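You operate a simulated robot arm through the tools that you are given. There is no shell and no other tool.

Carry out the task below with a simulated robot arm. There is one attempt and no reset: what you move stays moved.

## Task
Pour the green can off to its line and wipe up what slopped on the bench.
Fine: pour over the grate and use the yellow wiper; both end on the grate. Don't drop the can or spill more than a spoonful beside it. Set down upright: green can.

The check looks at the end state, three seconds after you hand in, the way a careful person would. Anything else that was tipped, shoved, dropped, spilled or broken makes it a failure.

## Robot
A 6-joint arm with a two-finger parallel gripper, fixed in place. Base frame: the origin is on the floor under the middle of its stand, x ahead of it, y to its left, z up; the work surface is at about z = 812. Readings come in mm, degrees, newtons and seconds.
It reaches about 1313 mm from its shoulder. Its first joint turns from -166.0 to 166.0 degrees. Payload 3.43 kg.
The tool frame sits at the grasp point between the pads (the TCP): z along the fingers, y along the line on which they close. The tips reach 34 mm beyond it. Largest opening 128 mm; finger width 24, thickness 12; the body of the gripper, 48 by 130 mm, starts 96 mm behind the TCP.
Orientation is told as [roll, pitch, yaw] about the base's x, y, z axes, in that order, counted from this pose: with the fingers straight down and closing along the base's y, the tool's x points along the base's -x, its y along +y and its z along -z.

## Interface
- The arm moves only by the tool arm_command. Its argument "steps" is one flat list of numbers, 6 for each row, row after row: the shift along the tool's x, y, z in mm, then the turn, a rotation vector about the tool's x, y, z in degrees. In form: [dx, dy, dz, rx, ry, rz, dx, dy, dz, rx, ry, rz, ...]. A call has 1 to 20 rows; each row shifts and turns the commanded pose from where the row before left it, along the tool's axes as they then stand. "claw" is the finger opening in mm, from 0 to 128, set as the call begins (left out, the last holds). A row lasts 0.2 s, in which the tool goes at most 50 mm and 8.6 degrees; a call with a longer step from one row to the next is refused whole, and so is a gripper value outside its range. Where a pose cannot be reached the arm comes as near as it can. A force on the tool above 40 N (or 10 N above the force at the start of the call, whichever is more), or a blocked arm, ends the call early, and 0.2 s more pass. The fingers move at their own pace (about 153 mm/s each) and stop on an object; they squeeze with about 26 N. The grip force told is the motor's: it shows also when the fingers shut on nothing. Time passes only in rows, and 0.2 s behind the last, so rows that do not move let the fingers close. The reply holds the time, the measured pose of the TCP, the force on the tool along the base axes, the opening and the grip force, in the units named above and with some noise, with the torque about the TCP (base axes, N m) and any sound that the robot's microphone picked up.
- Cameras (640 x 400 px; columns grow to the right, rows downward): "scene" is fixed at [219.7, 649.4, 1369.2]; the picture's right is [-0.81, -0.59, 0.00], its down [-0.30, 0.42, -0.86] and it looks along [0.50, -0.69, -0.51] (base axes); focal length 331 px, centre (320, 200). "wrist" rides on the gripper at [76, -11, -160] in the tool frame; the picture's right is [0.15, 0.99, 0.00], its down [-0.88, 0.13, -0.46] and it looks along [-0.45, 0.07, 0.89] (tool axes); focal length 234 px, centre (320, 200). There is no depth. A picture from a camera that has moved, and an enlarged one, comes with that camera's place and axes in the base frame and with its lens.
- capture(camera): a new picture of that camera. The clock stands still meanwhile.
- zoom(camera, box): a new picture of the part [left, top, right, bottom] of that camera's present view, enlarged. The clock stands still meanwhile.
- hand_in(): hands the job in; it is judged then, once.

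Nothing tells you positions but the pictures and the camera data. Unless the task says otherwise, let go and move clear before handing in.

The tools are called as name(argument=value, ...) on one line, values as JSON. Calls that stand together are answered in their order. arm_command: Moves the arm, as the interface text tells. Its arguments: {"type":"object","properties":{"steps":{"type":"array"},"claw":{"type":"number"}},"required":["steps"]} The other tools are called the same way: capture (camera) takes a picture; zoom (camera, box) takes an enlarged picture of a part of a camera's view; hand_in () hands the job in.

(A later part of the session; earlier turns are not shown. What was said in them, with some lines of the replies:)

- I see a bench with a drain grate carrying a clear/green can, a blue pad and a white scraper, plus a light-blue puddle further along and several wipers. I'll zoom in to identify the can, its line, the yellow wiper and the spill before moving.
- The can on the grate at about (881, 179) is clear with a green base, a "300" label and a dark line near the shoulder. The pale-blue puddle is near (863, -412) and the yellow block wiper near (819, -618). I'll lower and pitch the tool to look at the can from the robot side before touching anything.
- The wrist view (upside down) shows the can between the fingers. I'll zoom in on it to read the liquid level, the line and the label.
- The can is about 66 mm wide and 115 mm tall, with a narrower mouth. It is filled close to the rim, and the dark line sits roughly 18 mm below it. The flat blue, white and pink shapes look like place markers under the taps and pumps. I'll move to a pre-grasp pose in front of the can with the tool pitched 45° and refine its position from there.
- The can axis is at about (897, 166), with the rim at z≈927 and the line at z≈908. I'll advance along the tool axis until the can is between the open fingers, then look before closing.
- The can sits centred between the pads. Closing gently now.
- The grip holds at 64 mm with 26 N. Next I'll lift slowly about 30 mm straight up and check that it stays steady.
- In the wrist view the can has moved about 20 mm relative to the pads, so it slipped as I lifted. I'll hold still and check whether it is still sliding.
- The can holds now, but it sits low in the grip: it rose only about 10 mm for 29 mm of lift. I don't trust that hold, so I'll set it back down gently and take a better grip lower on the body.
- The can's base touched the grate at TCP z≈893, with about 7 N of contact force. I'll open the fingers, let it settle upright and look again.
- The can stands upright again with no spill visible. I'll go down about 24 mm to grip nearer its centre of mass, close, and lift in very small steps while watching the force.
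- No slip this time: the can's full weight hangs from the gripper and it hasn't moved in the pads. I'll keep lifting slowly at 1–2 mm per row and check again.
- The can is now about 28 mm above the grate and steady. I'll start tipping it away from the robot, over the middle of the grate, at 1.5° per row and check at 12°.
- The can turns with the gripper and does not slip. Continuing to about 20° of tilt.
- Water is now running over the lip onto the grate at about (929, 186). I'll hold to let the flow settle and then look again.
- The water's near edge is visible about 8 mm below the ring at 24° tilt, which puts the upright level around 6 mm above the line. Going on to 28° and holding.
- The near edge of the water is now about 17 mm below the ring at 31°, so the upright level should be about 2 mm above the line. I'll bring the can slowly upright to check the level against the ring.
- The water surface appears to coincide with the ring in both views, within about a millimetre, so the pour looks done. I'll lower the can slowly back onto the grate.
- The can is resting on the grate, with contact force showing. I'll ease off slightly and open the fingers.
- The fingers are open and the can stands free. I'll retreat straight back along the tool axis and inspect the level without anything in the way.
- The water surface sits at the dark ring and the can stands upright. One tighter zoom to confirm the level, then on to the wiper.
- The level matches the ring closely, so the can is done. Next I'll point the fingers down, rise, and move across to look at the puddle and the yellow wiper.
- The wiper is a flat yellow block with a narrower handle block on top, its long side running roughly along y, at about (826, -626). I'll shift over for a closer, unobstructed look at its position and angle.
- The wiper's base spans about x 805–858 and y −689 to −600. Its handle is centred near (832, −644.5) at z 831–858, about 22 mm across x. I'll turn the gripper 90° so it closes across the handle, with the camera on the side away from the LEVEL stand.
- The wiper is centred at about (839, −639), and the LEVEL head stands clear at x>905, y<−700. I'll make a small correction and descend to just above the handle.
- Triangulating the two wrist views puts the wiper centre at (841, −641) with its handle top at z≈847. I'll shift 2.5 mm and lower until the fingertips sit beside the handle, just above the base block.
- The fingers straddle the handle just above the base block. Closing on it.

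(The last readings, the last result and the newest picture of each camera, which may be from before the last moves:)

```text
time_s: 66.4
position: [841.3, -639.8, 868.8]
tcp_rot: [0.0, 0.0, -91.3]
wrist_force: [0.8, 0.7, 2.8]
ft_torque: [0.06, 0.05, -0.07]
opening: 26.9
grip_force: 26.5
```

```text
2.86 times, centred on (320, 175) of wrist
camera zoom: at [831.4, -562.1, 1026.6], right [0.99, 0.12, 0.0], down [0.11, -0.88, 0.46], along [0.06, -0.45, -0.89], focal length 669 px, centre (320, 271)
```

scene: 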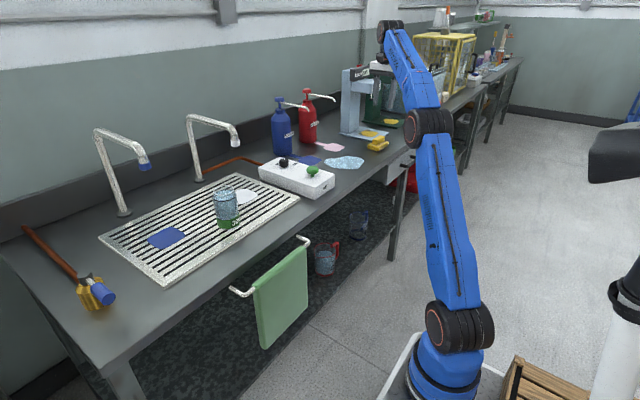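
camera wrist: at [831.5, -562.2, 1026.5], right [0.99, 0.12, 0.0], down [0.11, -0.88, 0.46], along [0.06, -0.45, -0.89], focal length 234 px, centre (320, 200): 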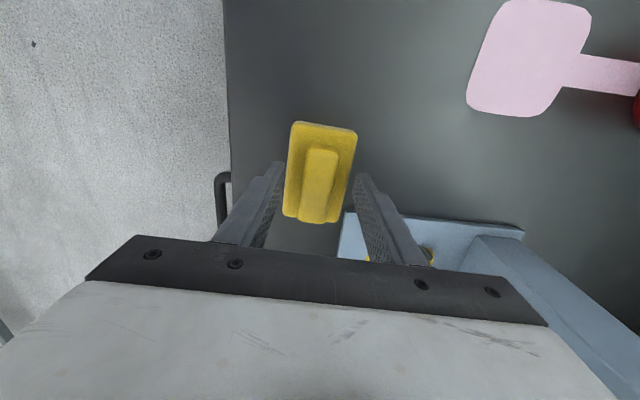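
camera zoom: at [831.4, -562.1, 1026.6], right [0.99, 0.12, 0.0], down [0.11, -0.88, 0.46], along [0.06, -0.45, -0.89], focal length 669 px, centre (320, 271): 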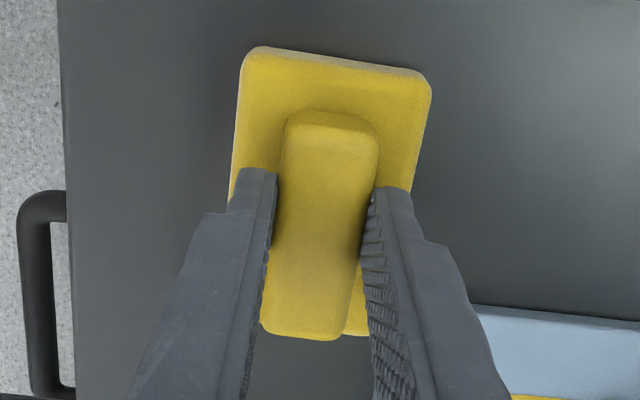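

The handle is held at 27 mm width and 26 N. I'll lift slowly at first to see whether the wiper comes up cleanly.

arm_command(steps=[0, 0, -1, 0, 0, 0, 0, 0, -1, 0, 0, 0, 0, 0, -1, 0, 0, 0, 0, 0, -1, 0, 0, 0, 0, 0, -1, 0, 0, 0, 0, 0, -1.5, 0, 0, 0, 0, 0, -1.5, 0, 0, 0, 0, 0, -2, 0, 0, 0, 0, 0, -2, 0, 0, 0, 0, 0, -2, 0, 0, 0, 0, 0, -2, 0, 0, 0, 0, 0, -2, 0, 0, 0, 0, 0, -2, 0, 0, 0, 0, 0, -2, 0, 0, 0, 0, 0, 0, 0, 0, 0])

zoom(camera="scene", box=[360, 110, 400, 155])

zoom(camera="wrist", box=[260, 105, 380, 245])

```text
time_s: 69.6
position: [840.8, -639.7, 890.0]
tcp_rot: [0.0, 0.0, -91.2]
wrist_force: [0.4, -0.5, -0.2]
ft_torque: [-0.01, -0.01, -0.02]
opening: 27.1
grip_force: 25.8
```

```text
8.89 times, centred on (380, 132) of scene
camera zoom: at [219.7, 649.4, 1369.2], right [-0.81, -0.59, 0.0], down [-0.3, 0.42, -0.86], along [0.5, -0.69, -0.51], focal length 2944 px, centre (-213, 800)
```

zoom: 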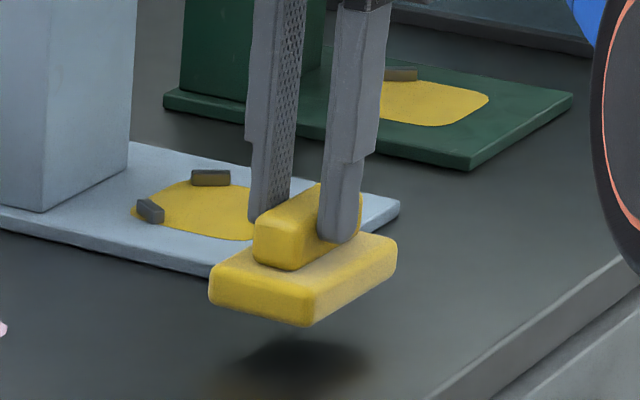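

```text
2.86 times, centred on (320, 175) of wrist
camera zoom: at [831.2, -562.2, 1048.6], right [0.99, 0.12, 0.0], down [0.11, -0.88, 0.46], along [0.06, -0.45, -0.89], focal length 669 px, centre (320, 271)
```

zoom: 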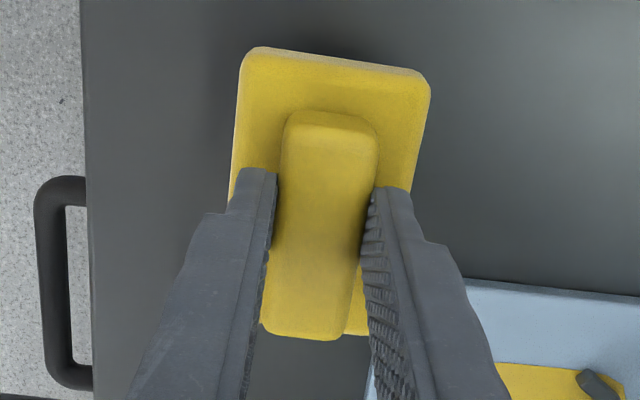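

The wiper comes up cleanly. I'll raise it to about z=960, move toward the puddle, and turn back to yaw 0 so the wide gripper body stays clear of the pump spouts.

arm_command(steps=[0, 0, -5, 0, 0, 0, 0, 0, -10, 0, 0, 0, 0, 0, -12, 0, 0, 0, 0, 0, -12, 0, 0, 0, 0, 0, -12, 0, 0, 0, 0, 0, -12, 0, 0, 0, 0, 0, -7, 0, 0, 0, 8, 0, 0, 0, 0, 0, 16, 0, 0, 0, 0, 0, 20, 0, 0, 0, 0, 0, 20, 0, 0, 0, 0, 0, 20, 0, 0, 0, 0, 0, 20, 0, 0, 0, 0, 0, 16, 0, 0, 0, 0, 0, 8, 0, 0, 0, 0, 0, 0, 0, 0, 0, 0, 0])

arm_command(steps=[0, 0, 0, 0, 0, -4, 0, 0, 0, 0, 0, -7, 0, 0, 0, 0, 0, -7, 0, 0, 0, 0, 0, -7, 0, 0, 0, 0, 0, -7, 0, 0, 0, 0, 0, -7, 0, 0, 0, 0, 0, -7, 0, 0, 0, 0, 0, -7, 0, 0, 0, 0, 0, -7, 0, 0, 0, 0, 0, -7, 0, 0, 0, 0, 0, -7, 0, 0, 0, 0, 0, -7, 0, 0, 0, 0, 0, -6, 0, 0, 0, 0, 0, -4.2, 0, 0, 0, 0, 0, 0])

capture(camera="wrist")

capture(camera="scene")

```text
time_s: 73.0
position: [845.0, -511.4, 957.6]
tcp_rot: [0.0, 0.0, -91.2]
wrist_force: [0.4, -0.8, -0.7]
ft_torque: [0.01, -0.05, 0.02]
opening: 26.9
grip_force: 26.4
```

```text
time_s: 76.2
position: [843.4, -512.8, 959.7]
tcp_rot: [0.0, 0.1, 0.0]
wrist_force: [0.4, 0.4, -0.7]
ft_torque: [0.02, -0.03, -0.02]
opening: 26.7
grip_force: 26.0
```

```text
taken
camera wrist: at [767.6, -521.4, 1118.4], right [-0.15, 0.99, 0.0], down [0.88, 0.13, 0.46], along [0.45, 0.07, -0.89], focal length 234 px, centre (320, 200)
```

wrist: 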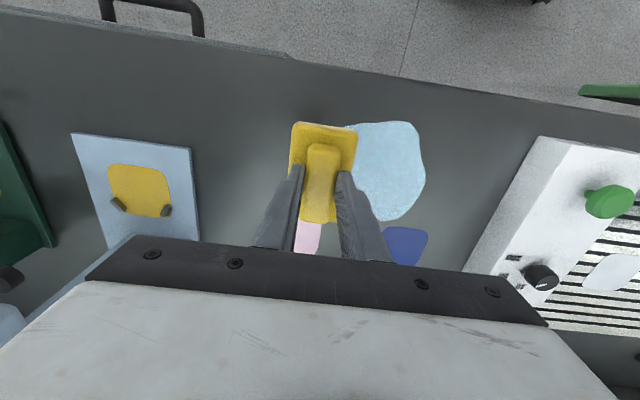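

```text
taken
```

scene: 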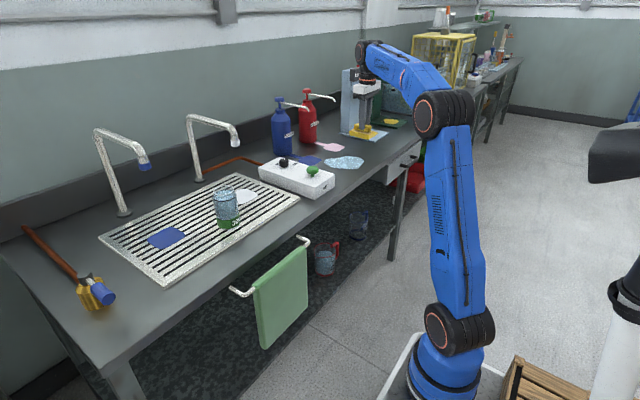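

The puddle spans about x 797–941 and y −475 to −360. The wiper hangs level with its long side along x. I'll move to x=835, just beside the left edge of the puddle, and lower it close to the bench.

arm_command(steps=[4.2, 0, 10, 0, 0, 0, 4.2, 0, 15, 0, 0, 0, 0, 0, 20, 0, 0, 0, 0, 0, 20, 0, 0, 0, 0, 0, 15, 0, 0, 0, 0, 0, 8, 0, 0, 0, 0, 0, 0, 0, 0, 0])

arm_command(steps=[0, 0, 1, 0, 0, 0, 0, 0, 1, 0, 0, 0, 0, 0, 0, 0, 0, 0])

```text
time_s: 77.8
position: [834.8, -511.6, 870.8]
tcp_rot: [0.0, 0.0, 0.1]
wrist_force: [0.0, 0.2, -1.4]
ft_torque: [-0.02, -0.03, 0.0]
opening: 26.9
grip_force: 26.2
```

```text
time_s: 78.6
position: [834.4, -512.2, 869.4]
tcp_rot: [0.0, 0.0, -0.1]
wrist_force: [0.0, -0.7, -0.9]
ft_torque: [0.02, -0.01, -0.02]
opening: 27.0
grip_force: 26.0
```

arm_command(steps=[0, 0, 0.7, 0, 0, 0, 0, 0, 0, 0, 0, 0])

arm_command(steps=[0, 0, 0.7, 0, 0, 0, 0, 0, 0, 0, 0, 0])

arm_command(steps=[0, 0, 0.5, 0, 0, 0, 0, 0, 0, 0, 0, 0])

```text
time_s: 79.2
position: [835.6, -510.8, 868.5]
tcp_rot: [0.0, 0.0, 0.0]
wrist_force: [0.3, -0.6, -0.1]
ft_torque: [0.04, -0.02, -0.03]
opening: 27.2
grip_force: 25.8
```

```text
time_s: 79.8
position: [835.6, -512.1, 867.6]
tcp_rot: [-0.1, 0.1, 0.0]
wrist_force: [-0.3, 0.1, 0.4]
ft_torque: [-0.03, 0.0, -0.01]
opening: 26.9
grip_force: 26.3
```

```text
time_s: 80.4
position: [835.9, -511.5, 867.2]
tcp_rot: [0.0, 0.0, 0.1]
wrist_force: [1.2, 0.2, 1.0]
ft_torque: [-0.01, 0.05, -0.01]
opening: 27.0
grip_force: 25.9
```

arm_command(steps=[0, 0, 0.5, 0, 0, 0, 0, 0, 0, 0, 0, 0])

arm_command(steps=[0, 0, 0.5, 0, 0, 0, 0, 0, 0, 0, 0, 0])

zoom(camera="scene", box=[310, 110, 400, 180])

```text
time_s: 81.0
position: [834.8, -512.7, 866.9]
tcp_rot: [0.0, -0.1, -0.1]
wrist_force: [1.0, -2.6, 10.3]
ft_torque: [-0.06, 0.15, 0.0]
opening: 26.9
grip_force: 25.8
```

```text
time_s: 81.6
position: [834.5, -512.4, 867.9]
tcp_rot: [0.0, 0.0, -0.1]
wrist_force: [-3.0, 0.0, 15.4]
ft_torque: [0.0, 0.19, -0.04]
opening: 27.1
grip_force: 25.5
```

```text
5.71 times, centred on (355, 145) of scene
camera zoom: at [219.7, 649.4, 1369.2], right [-0.81, -0.59, 0.0], down [-0.3, 0.42, -0.86], along [0.5, -0.69, -0.51], focal length 1893 px, centre (120, 514)
```

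zoom: 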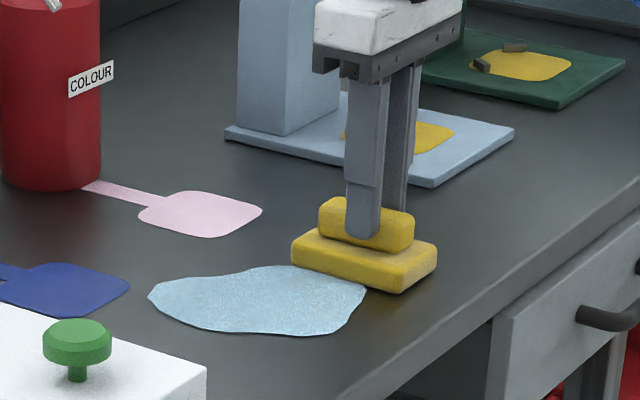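

The wiper is now pressing on the bench at about 10–15 N. I'll ease off a touch and start the first sweep in +y across the near half of the puddle.

arm_command(steps=[0, 0, -0.3, 0, 0, 0, 0, 3, 0, 0, 0, 0, 0, 6, 0, 0, 0, 0, 0, 8, 0, 0, 0, 0, 0, 8, 0, 0, 0, 0, 0, 8, 0, 0, 0, 0, 0, 8, 0, 0, 0, 0, 0, 8, 0, 0, 0, 0, 0, 8, 0, 0, 0, 0, 0, 8, 0, 0, 0, 0])

zoom(camera="scene", box=[310, 110, 400, 180])

capture(camera="wrist")

```text
time_s: 83.8
position: [834.4, -444.7, 867.3]
tcp_rot: [0.0, -0.1, 0.0]
wrist_force: [-0.3, -2.5, 11.5]
ft_torque: [-0.14, -0.13, -0.02]
opening: 27.2
grip_force: 26.3
```

```text
5.71 times, centred on (355, 145) of scene
camera zoom: at [219.7, 649.4, 1369.2], right [-0.81, -0.59, 0.0], down [-0.3, 0.42, -0.86], along [0.5, -0.69, -0.51], focal length 1893 px, centre (120, 514)
```

zoom: 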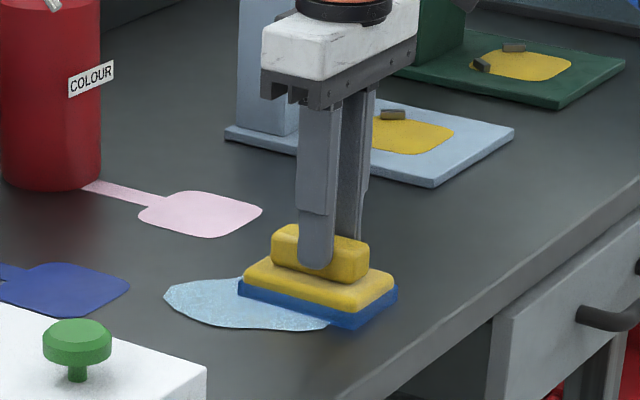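

```text
taken
camera wrist: at [758.9, -455.9, 1026.1], right [-0.15, 0.99, 0.0], down [0.88, 0.13, 0.46], along [0.45, 0.07, -0.89], focal length 234 px, centre (320, 200)
```

wrist: 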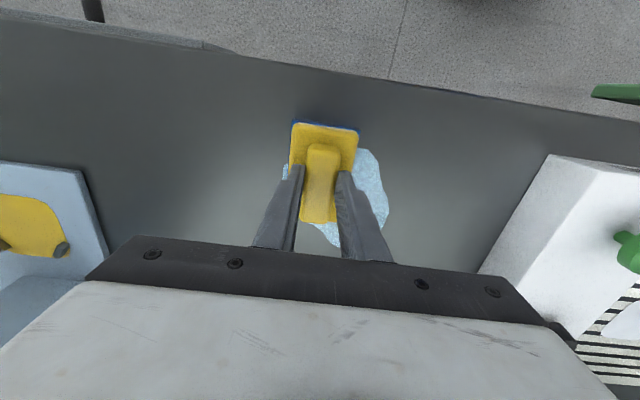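

It works: the wiper's underside is turning blue and the puddle is shrinking. Continuing the sweep.

arm_command(steps=[0, 8, 0, 0, 0, 0, 0, 8, 0, 0, 0, 0, 0, 8, 0, 0, 0, 0, 0, 8, 0, 0, 0, 0, 0, 8, 0, 0, 0, 0, 0, 8, 0, 0, 0, 0, 0, 8, 0, 0, 0, 0, 0, 8, 0, 0, 0, 0, 0, 8, 0, 0, 0, 0, 0, 8, 0, 0, 0, 0, 0, 8, 0, 0, 0, 0, 0, 6, 0, 0, 0, 0, 0, 4, 0, 0, 0, 0, 0, 0, 0, 0, 0, 0])

zoom(camera="scene", box=[310, 110, 400, 180])

capture(camera="wrist")

```text
time_s: 86.8
position: [835.8, -348.5, 866.2]
tcp_rot: [0.0, 0.0, 0.0]
wrist_force: [-1.2, -0.4, 2.5]
ft_torque: [0.02, -0.04, 0.0]
opening: 26.9
grip_force: 25.7
```

```text
5.71 times, centred on (355, 145) of scene
camera zoom: at [219.7, 649.4, 1369.2], right [-0.81, -0.59, 0.0], down [-0.3, 0.42, -0.86], along [0.5, -0.69, -0.51], focal length 1893 px, centre (120, 514)
```

zoom: 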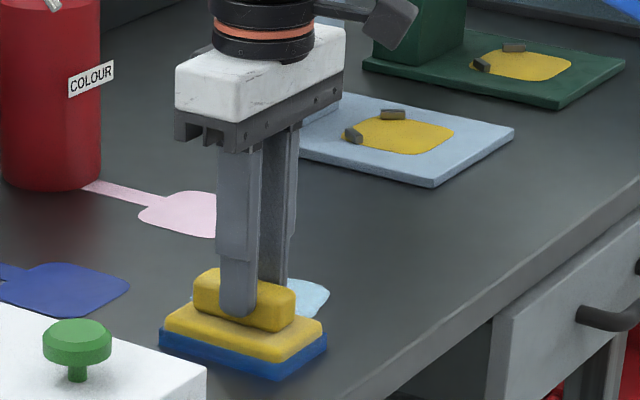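

```text
taken
camera wrist: at [759.6, -357.7, 1026.0], right [-0.15, 0.99, 0.0], down [0.88, 0.13, 0.46], along [0.45, 0.07, -0.89], focal length 234 px, centre (320, 200)
```

wrist: 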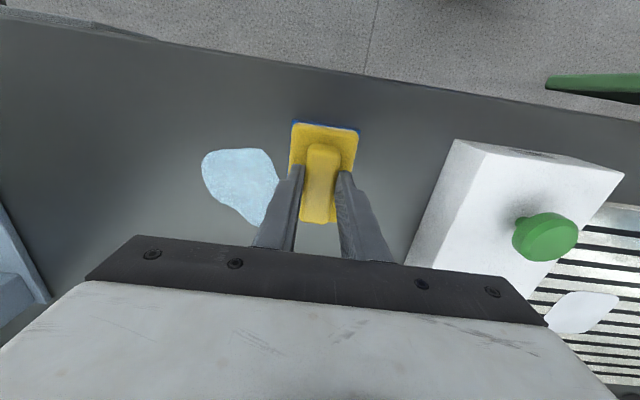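

The remaining puddle is centred near (860, −415). I'll shift to x≈862 and sweep back through its middle with slightly more pressure.

arm_command(steps=[-7, 0, 0.2, 0, 0, 0, -7, 0, 0.2, 0, 0, 0, -7, 0, 0, 0, 0, 0, -6, 0, 0, 0, 0, 0, 0, -6, 0, 0, 0, 0, 0, -8, 0, 0, 0, 0, 0, -8, 0, 0, 0, 0, 0, -8, 0, 0, 0, 0, 0, -8, 0, 0, 0, 0, 0, -8, 0, 0, 0, 0, 0, -8, 0, 0, 0, 0, 0, -8, 0, 0, 0, 0, 0, -8, 0, 0, 0, 0, 0, -8, 0, 0, 0, 0, 0, -8, 0, 0, 0, 0, 0, -8, 0, 0, 0, 0, 0, -8, 0, 0, 0, 0, 0, -8, 0, 0, 0, 0, 0, -8, 0, 0, 0, 0])

arm_command(steps=[0, -8, 0, 0, 0, 0, 0, -8, 0, 0, 0, 0, 0, -6, 0, 0, 0, 0, 0, -4, 0, 0, 0, 0, 0, 0, 0, 0, 0, 0])

capture(camera="wrist")

zoom(camera="scene", box=[310, 110, 400, 180])

```text
time_s: 90.8
position: [862.3, -468.0, 866.5]
tcp_rot: [0.0, -0.1, -0.1]
wrist_force: [-0.7, 1.9, 4.5]
ft_torque: [0.06, -0.06, 0.0]
opening: 27.0
grip_force: 26.0
```

```text
time_s: 92.0
position: [862.7, -493.3, 866.9]
tcp_rot: [0.1, 0.1, -0.1]
wrist_force: [-0.3, -0.3, -1.0]
ft_torque: [0.02, -0.03, -0.03]
opening: 27.2
grip_force: 26.3
```

```text
taken
camera wrist: at [786.1, -502.8, 1025.8], right [-0.15, 0.99, 0.0], down [0.88, 0.13, 0.46], along [0.45, 0.07, -0.89], focal length 234 px, centre (320, 200)
```

wrist: 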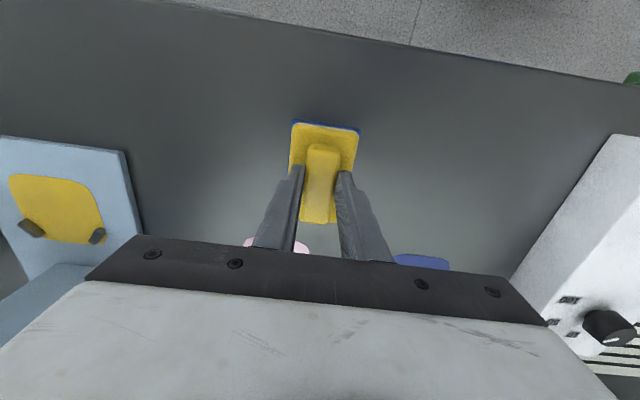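

```text
5.71 times, centred on (355, 145) of scene
camera zoom: at [219.7, 649.4, 1369.2], right [-0.81, -0.59, 0.0], down [-0.3, 0.42, -0.86], along [0.5, -0.69, -0.51], focal length 1893 px, centre (120, 514)
```

zoom: 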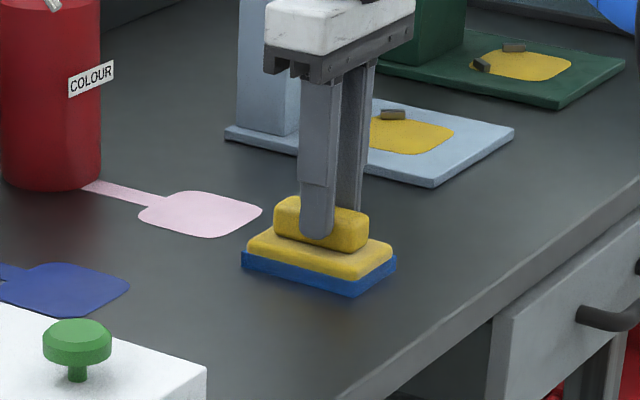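

The puddle is no longer visible. One more pass back across the area, with a little more pressure, to be thorough.

arm_command(steps=[-2, 0, 0.4, 0, 0, 0, -2, 4, 0.3, 0, 0, 0, -2, 8, 0, 0, 0, 0, 0, 8, 0, 0, 0, 0, 0, 8, 0, 0, 0, 0, 0, 8, 0, 0, 0, 0, 0, 8, 0, 0, 0, 0, 0, 8, 0, 0, 0, 0, 0, 8, 0, 0, 0, 0, 0, 8, 0, 0, 0, 0, 0, 8, 0, 0, 0, 0, 0, 8, 0, 0, 0, 0, 0, 8, 0, 0, 0, 0, 0, 8, 0, 0, 0, 0, 0, 8, 0, 0, 0, 0, 0, 8, 0, 0, 0, 0, 0, 8, 0, 0, 0, 0, 0, 8, 0, 0, 0, 0, 0, 6, 0, 0, 0, 0, 0, 0, 0, 0, 0, 0])

capture(camera="wrist")

zoom(camera="scene", box=[300, 110, 400, 190])

```text
time_s: 96.2
position: [868.2, -354.8, 867.2]
tcp_rot: [0.0, 0.0, 0.0]
wrist_force: [-0.5, -1.6, 3.4]
ft_torque: [-0.04, 0.01, 0.03]
opening: 26.8
grip_force: 26.0
```

```text
taken
camera wrist: at [792.5, -364.1, 1025.5], right [-0.15, 0.99, 0.0], down [0.88, 0.13, 0.46], along [0.45, 0.07, -0.89], focal length 234 px, centre (320, 200)
```

wrist: 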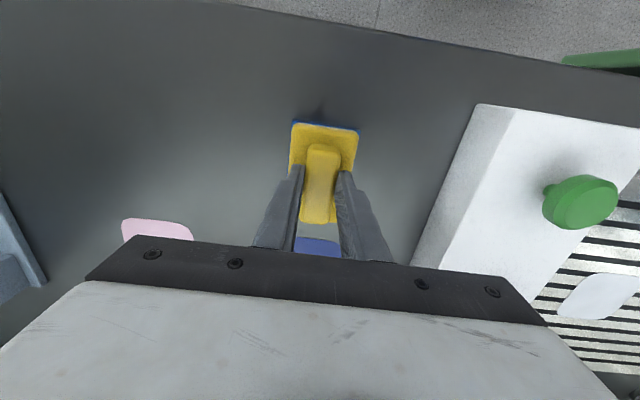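

```text
5.00 times, centred on (350, 150) of scene
camera zoom: at [219.7, 649.4, 1369.2], right [-0.81, -0.59, 0.0], down [-0.3, 0.42, -0.86], along [0.5, -0.69, -0.51], focal length 1656 px, centre (170, 450)
```

zoom: 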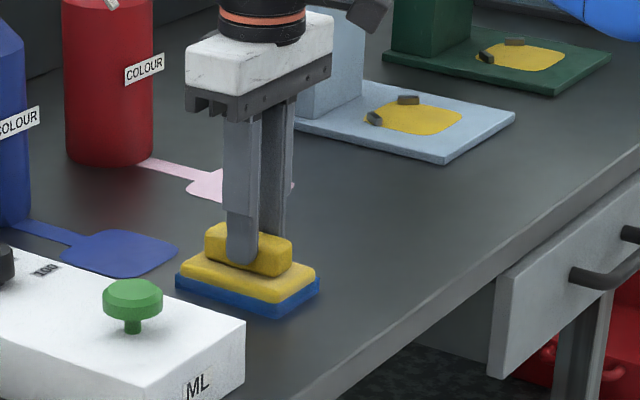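

The bench area is clear. I'll lift the wiper slowly, then carry it over the ML box to the grate, aiming for a free spot at about (885, 40) beside the can.

arm_command(steps=[0, 0, -1, 0, 0, 0, 0, 0, -1, 0, 0, 0, 0, 0, -2, 0, 0, 0, 0, 0, -3, 0, 0, 0, 0, 0, -5, 0, 0, 0, 0, 0, -8, 0, 0, 0, 0, 0, -11, 0, 0, 0, 0, 0, -14, 0, 0, 0, 0, 0, -16, 0, 0, 0, 0, 0, -16, 0, 0, 0, 0, 0, -16, 0, 0, 0, 0, 0, -16, 0, 0, 0, 0, 0, -16, 0, 0, 0, 0, 0, -12, 0, 0, 0, 0, 0, -7, 0, 0, 0, 0, 0, 0, 0, 0, 0])

capture(camera="wrist")

capture(camera="scene")

```text
time_s: 99.6
position: [868.6, -353.5, 1010.0]
tcp_rot: [-0.1, 0.1, 0.0]
wrist_force: [0.9, 0.4, -0.1]
ft_torque: [-0.03, -0.01, 0.01]
opening: 27.1
grip_force: 26.3
```

```text
taken
camera wrist: at [792.6, -363.8, 1168.8], right [-0.15, 0.99, 0.0], down [0.88, 0.13, 0.46], along [0.45, 0.07, -0.89], focal length 234 px, centre (320, 200)
```

wrist: 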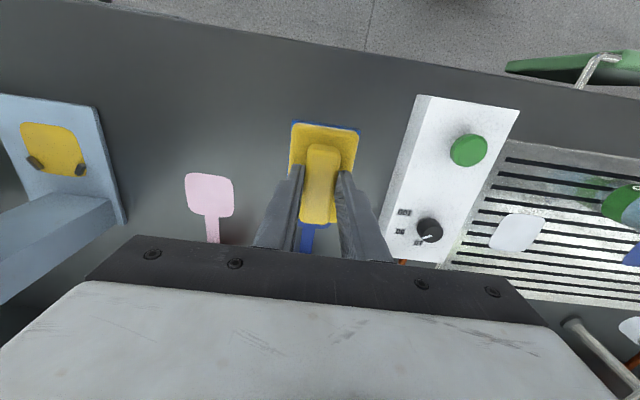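

```text
taken
```

scene: 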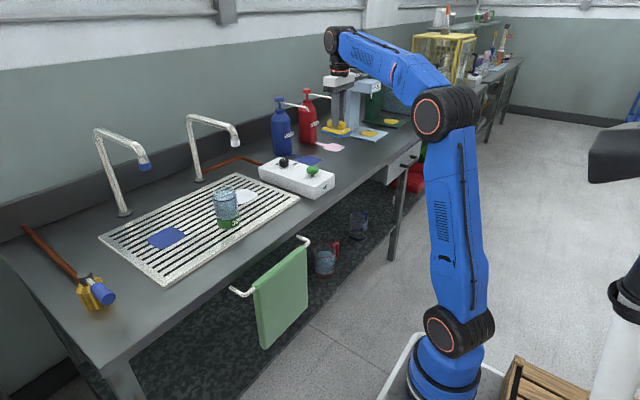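

The bench where the puddle was is clean and I see no drips. Carrying the wiper across to above (888, 35) on the grate.

arm_command(steps=[-1, 8, 0, 0, 0, 0, -1, 16, 0, 0, 0, 0, -1, 22, 0, 0, 0, 0, -1, 24, 0, 0, 0, 0, -1, 24, 0, 0, 0, 0, -1, 24, 0, 0, 0, 0, -1, 24, 0, 0, 0, 0, -1, 24, 0, 0, 0, 0, -1, 24, 0, 0, 0, 0, -1, 24, 0, 0, 0, 0, -1, 24, 0, 0, 0, 0, -1, 24, 0, 0, 0, 0, -1, 24, 0, 0, 0, 0, -1, 24, 0, 0, 0, 0, -1, 24, 0, 0, 0, 0, -2, 24, 0, 0, 0, 0, -1.4, 16, 0, 0, 0, 0, -1, 10, 0, 0, 0, 0, 0, 4.5, 0, 0, 0, 0, 0, 0, 0, 0, 0, 0])

capture(camera="wrist")

capture(camera="scene")

```text
time_s: 103.8
position: [887.4, 36.1, 1009.4]
tcp_rot: [0.0, 0.1, 0.1]
wrist_force: [-0.4, -0.6, -0.7]
ft_torque: [0.02, 0.06, 0.01]
opening: 27.0
grip_force: 25.8
```

```text
taken
camera wrist: at [812.0, 24.3, 1167.8], right [-0.15, 0.99, 0.0], down [0.88, 0.13, 0.46], along [0.45, 0.07, -0.89], focal length 234 px, centre (320, 200)
```

wrist: 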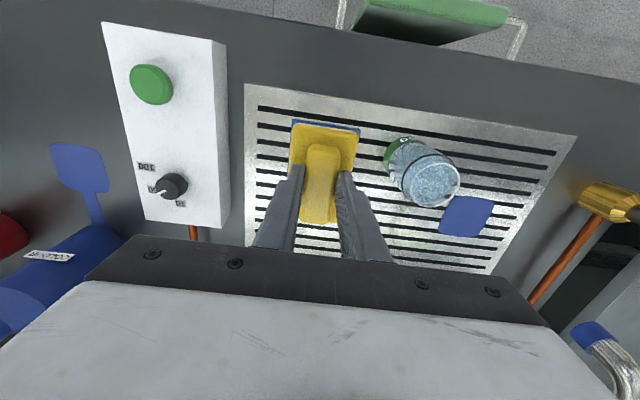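

```text
taken
```

scene: 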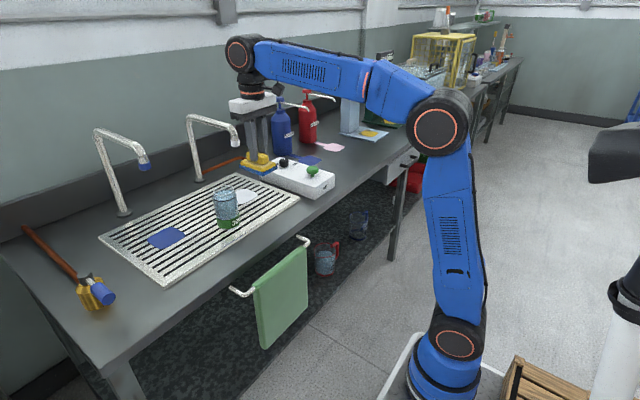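

The spot below is clear: left of the can and short of the white pad. Descending, slowly toward the end.

arm_command(steps=[0, 0, 8, 0, 0, 0, 0, 0, 16, 0, 0, 0, 0, 0, 20, 0, 0, 0, 0, 0, 20, 0, 0, 0, 0, 0, 20, 0, 0, 0, 0, 0, 18, 0, 0, 0, 0, 0, 12, 0, 0, 0, 0, 0, 8, 0, 0, 0, 0, 0, 4, 0, 0, 0, 0, 0, 2, 0, 0, 0, 0, 0, 0, 0, 0, 0])

capture(camera="wrist")

zoom(camera="scene", box=[180, 130, 320, 240])

```text
time_s: 106.2
position: [888.5, 34.6, 880.6]
tcp_rot: [0.0, 0.0, 0.0]
wrist_force: [0.3, -0.1, -1.4]
ft_torque: [-0.01, 0.04, 0.01]
opening: 26.8
grip_force: 26.0
```

```text
taken
camera wrist: at [812.4, 24.0, 1040.7], right [-0.15, 0.99, 0.0], down [0.88, 0.13, 0.46], along [0.45, 0.07, -0.89], focal length 234 px, centre (320, 200)
```

wrist: 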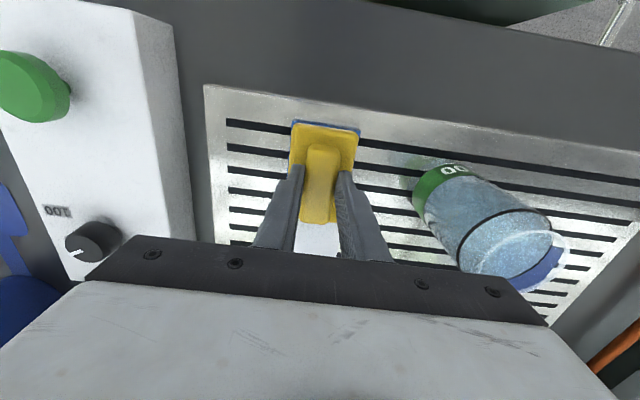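

```text
3.64 times, centred on (250, 185) of scene
camera zoom: at [219.7, 649.4, 1369.2], right [-0.81, -0.59, 0.0], down [-0.3, 0.42, -0.86], along [0.5, -0.69, -0.51], focal length 1204 px, centre (574, 254)
```

zoom: 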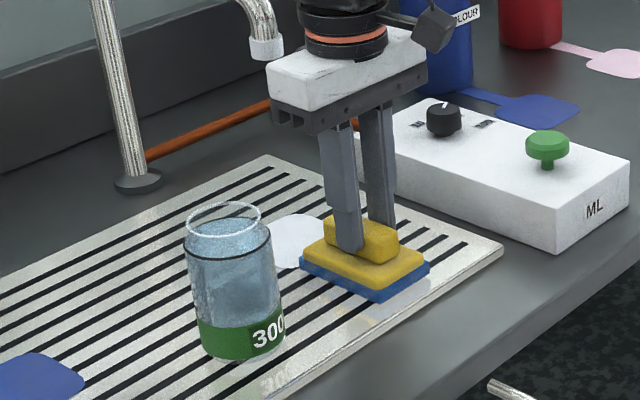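

arm_command(steps=[0, 0, 1, 0, 0, 0, 0, 0, 1, 0, 0, 0, 0, 0, 1, 0, 0, 0, 0, 0, 0, 0, 0, 0])

arm_command(steps=[0, 0, 1, 0, 0, 0, 0, 0, 1, 0, 0, 0, 0, 0, 0, 0, 0, 0])

arm_command(steps=[0, 0, 0.7, 0, 0, 0, 0, 0, 0, 0, 0, 0])

```text
time_s: 107.2
position: [888.9, 33.2, 879.1]
tcp_rot: [0.0, 0.0, 0.0]
wrist_force: [0.0, 0.4, -0.6]
ft_torque: [-0.04, -0.02, -0.01]
opening: 26.8
grip_force: 26.2
```

```text
time_s: 108.0
position: [889.6, 33.8, 878.2]
tcp_rot: [0.0, -0.2, -0.1]
wrist_force: [1.2, -2.2, 21.1]
ft_torque: [-0.02, 0.21, -0.02]
opening: 26.8
grip_force: 25.7
```

```text
time_s: 108.6
position: [887.8, 33.8, 877.5]
tcp_rot: [-0.1, -0.1, 0.0]
wrist_force: [1.6, -0.3, 24.4]
ft_torque: [-0.04, -0.09, 0.0]
opening: 26.7
grip_force: 25.7
```

The wiper is resting on the grate at TCP z≈877.5. I'll ease off the pressure, open the fingers and rise straight up.

arm_command(steps=[0, 0, -0.8, 0, 0, 0, 0, 0, -0.5, 0, 0, 0, 0, 0, 0, 0, 0, 0])

arm_command(steps=[0, 0, 0, 0, 0, 0, 0, 0, 0, 0, 0, 0, 0, 0, 0, 0, 0, 0, 0, 0, 0, 0, 0, 0], claw=56)

capture(camera="wrist")

zoom(camera="scene", box=[180, 130, 320, 240])

```text
time_s: 109.4
position: [888.3, 35.6, 877.3]
tcp_rot: [0.0, 0.0, -0.2]
wrist_force: [2.0, -2.8, 9.4]
ft_torque: [-0.12, -0.27, -0.02]
opening: 27.1
grip_force: 26.2
```

```text
time_s: 110.4
position: [889.5, 34.1, 877.6]
tcp_rot: [0.0, 0.0, 0.0]
wrist_force: [0.6, -0.3, -0.5]
ft_torque: [-0.01, 0.03, 0.0]
opening: 56.1
grip_force: 0.1
```

```text
taken
camera wrist: at [812.7, 24.8, 1036.4], right [-0.15, 0.99, 0.0], down [0.88, 0.13, 0.46], along [0.45, 0.07, -0.89], focal length 234 px, centre (320, 200)
```

wrist: 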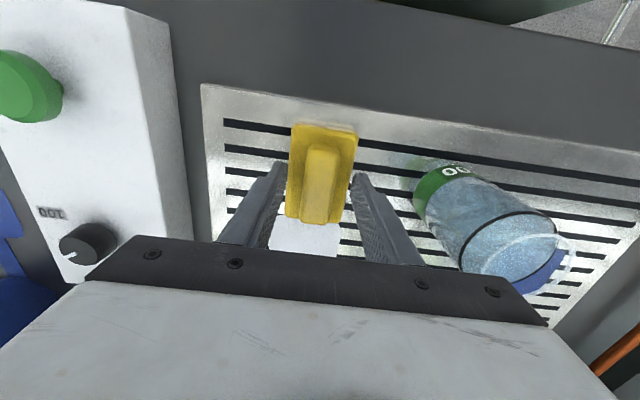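

```text
3.64 times, centred on (250, 185) of scene
camera zoom: at [219.7, 649.4, 1369.2], right [-0.81, -0.59, 0.0], down [-0.3, 0.42, -0.86], along [0.5, -0.69, -0.51], focal length 1204 px, centre (574, 254)
```

zoom: 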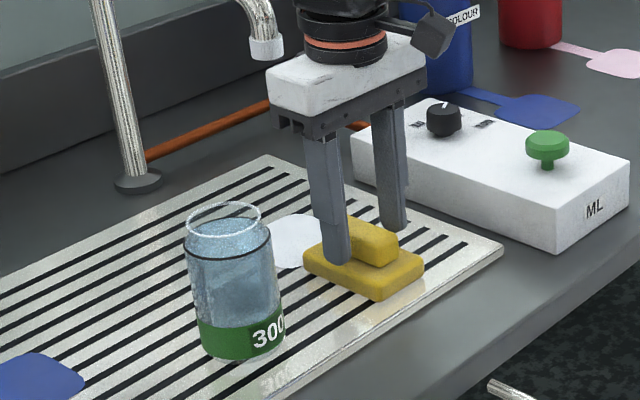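

The wiper is down and released, and it has drained into the grate. I'll rise straight up, back away, and inspect the whole scene.

arm_command(steps=[0, 0, -4, 0, 0, 0, 0, 0, -10, 0, 0, 0, 0, 0, -20, 0, 0, 0, 0, 0, -25, 0, 0, 0, 0, 0, -25, 0, 0, 0, 0, 0, -25, 0, 0, 0, 0, 0, -25, 0, 0, 0, 0, 0, -20, 0, 0, 0, 20, -10, 0, 0, 0, 0, 30, -20, 0, 0, 0, 0, 35, -25, 0, 0, 0, 0, 35, -25, 0, 0, 0, 0, 35, -25, 0, 0, 0, 0, 35, -25, 0, 0, 0, 0, 20, -10, 0, 0, 0, 0, 0, 0, 0, 0, 0, 0])

capture(camera="scene")

capture(camera="wrist")

zoom(camera="scene", box=[90, 150, 320, 300])

zoom(camera="scene", box=[250, 80, 450, 210])

```text
time_s: 113.8
position: [678.2, -104.1, 1031.8]
tcp_rot: [0.0, 0.0, -0.1]
wrist_force: [-0.2, 0.5, -0.7]
ft_torque: [-0.01, 0.01, 0.0]
opening: 56.1
grip_force: 0.0
```

```text
taken
```

scene: 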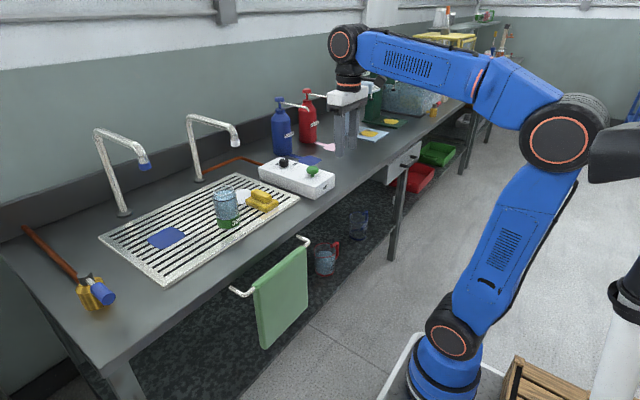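

```text
taken
camera wrist: at [602.5, -114.9, 1190.4], right [-0.15, 0.99, 0.0], down [0.88, 0.13, 0.46], along [0.45, 0.07, -0.89], focal length 234 px, centre (320, 200)
```

wrist: 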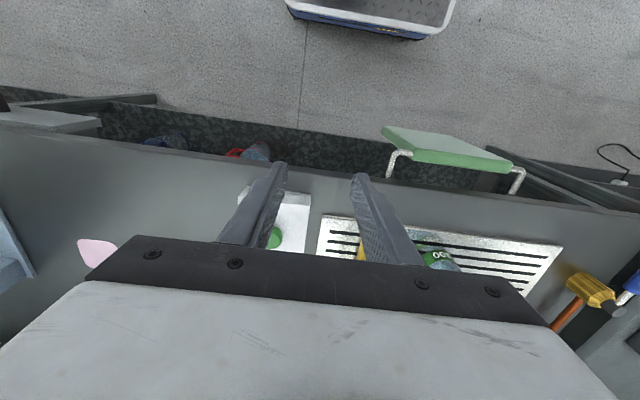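

```text
2.67 times, centred on (205, 225) of scene
camera zoom: at [219.7, 649.4, 1369.2], right [-0.81, -0.59, 0.0], down [-0.3, 0.42, -0.86], along [0.5, -0.69, -0.51], focal length 883 px, centre (627, 133)
```

zoom: 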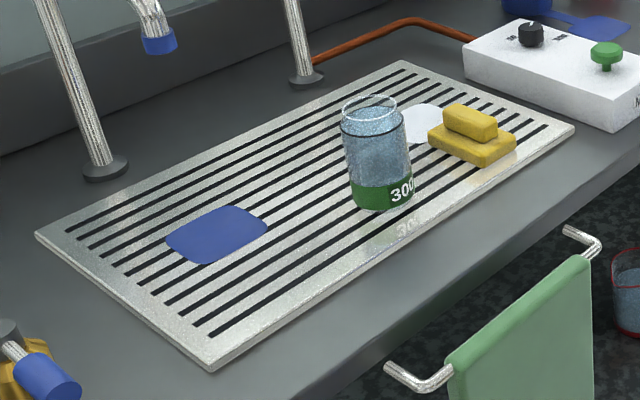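

```text
3.08 times, centred on (350, 145) of scene
camera zoom: at [219.7, 649.4, 1369.2], right [-0.81, -0.59, 0.0], down [-0.3, 0.42, -0.86], along [0.5, -0.69, -0.51], focal length 1019 px, centre (228, 369)
```

zoom: 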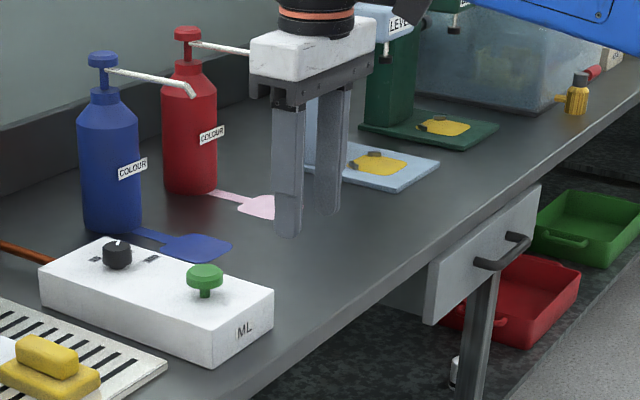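

Everything looks in order, but the gripper still blocks part of the wiped area in the scene view. I'll raise it and take a final look at the bench and the can's level.

arm_command(steps=[10, 25, -20, 0, 0, 0, 10, 30, -30, 0, 0, 0, 10, 30, -30, 0, 0, 0, 10, 25, -30, 0, 0, 0, 0, 10, -20, 0, 0, 0, 0, 0, 0, 0, 0, 0])

zoom(camera="scene", box=[270, 110, 410, 200])

zoom(camera="scene", box=[205, 175, 290, 235])

zoom(camera="scene", box=[213, 180, 238, 205])

```text
time_s: 115.2
position: [637.6, 14.3, 1161.5]
tcp_rot: [-0.1, 0.0, -0.1]
wrist_force: [0.2, 0.1, 0.3]
ft_torque: [0.02, 0.01, -0.01]
opening: 56.0
grip_force: 0.1
```

```text
4.44 times, centred on (340, 155) of scene
camera zoom: at [219.7, 649.4, 1369.2], right [-0.81, -0.59, 0.0], down [-0.3, 0.42, -0.86], along [0.5, -0.69, -0.51], focal length 1472 px, centre (231, 400)
```

zoom: 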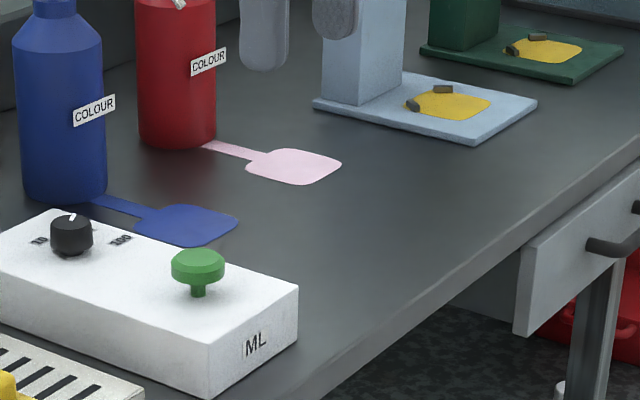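

```text
6.67 times, centred on (248, 205) of scene
camera zoom: at [219.7, 649.4, 1369.2], right [-0.81, -0.59, 0.0], down [-0.3, 0.42, -0.86], along [0.5, -0.69, -0.51], focal length 2208 px, centre (803, 167)
```

zoom: 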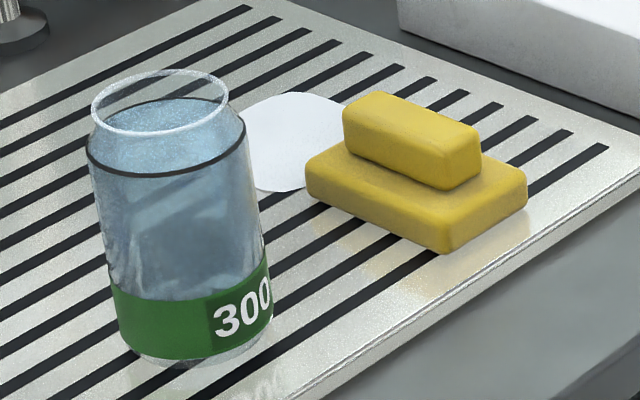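

```text
16.00 times, centred on (226, 192) of scene
camera zoom: at [219.7, 649.4, 1369.2], right [-0.81, -0.59, 0.0], down [-0.3, 0.42, -0.86], along [0.5, -0.69, -0.51], focal length 5299 px, centre (1832, 320)
```

zoom: 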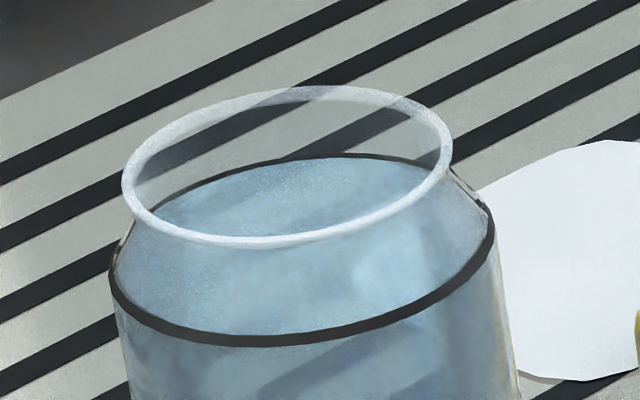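

The can stands upright on the grate with its water at the ring. The yellow wiper lies flat on the grate, the bench is dry where the puddle was, and nothing else has moved. The gripper is clear, so I'm handing in.

hand_in()

```text
The job is handed in.
```

The green can is poured off to its line and standing upright on the grate, and the slop on the bench is wiped up. In the last pictures the water sits at the ring, to within about a millimetre.

- **Pour:** I poured over the middle of the grate and saw no water land beside it.
- **First lift:** The can slid about 20 mm down in the fingers, though it never dropped. I set it back down, gripped it lower and lifted slowly, and it held for the pour.
- **Wipe:** Three passes with the yellow wiper cleared the pale-blue puddle. No trace showed on the bench afterwards.
- **Wiper:** It lies flat on the grate beside the can, just short of the white pad.
- **Left alone:** I took the flat pink, blue and white shapes for place markers under the pumps and taps, not spills, so I didn't wipe them.

Nothing else was touched, and the gripper was empty and clear when I handed in.
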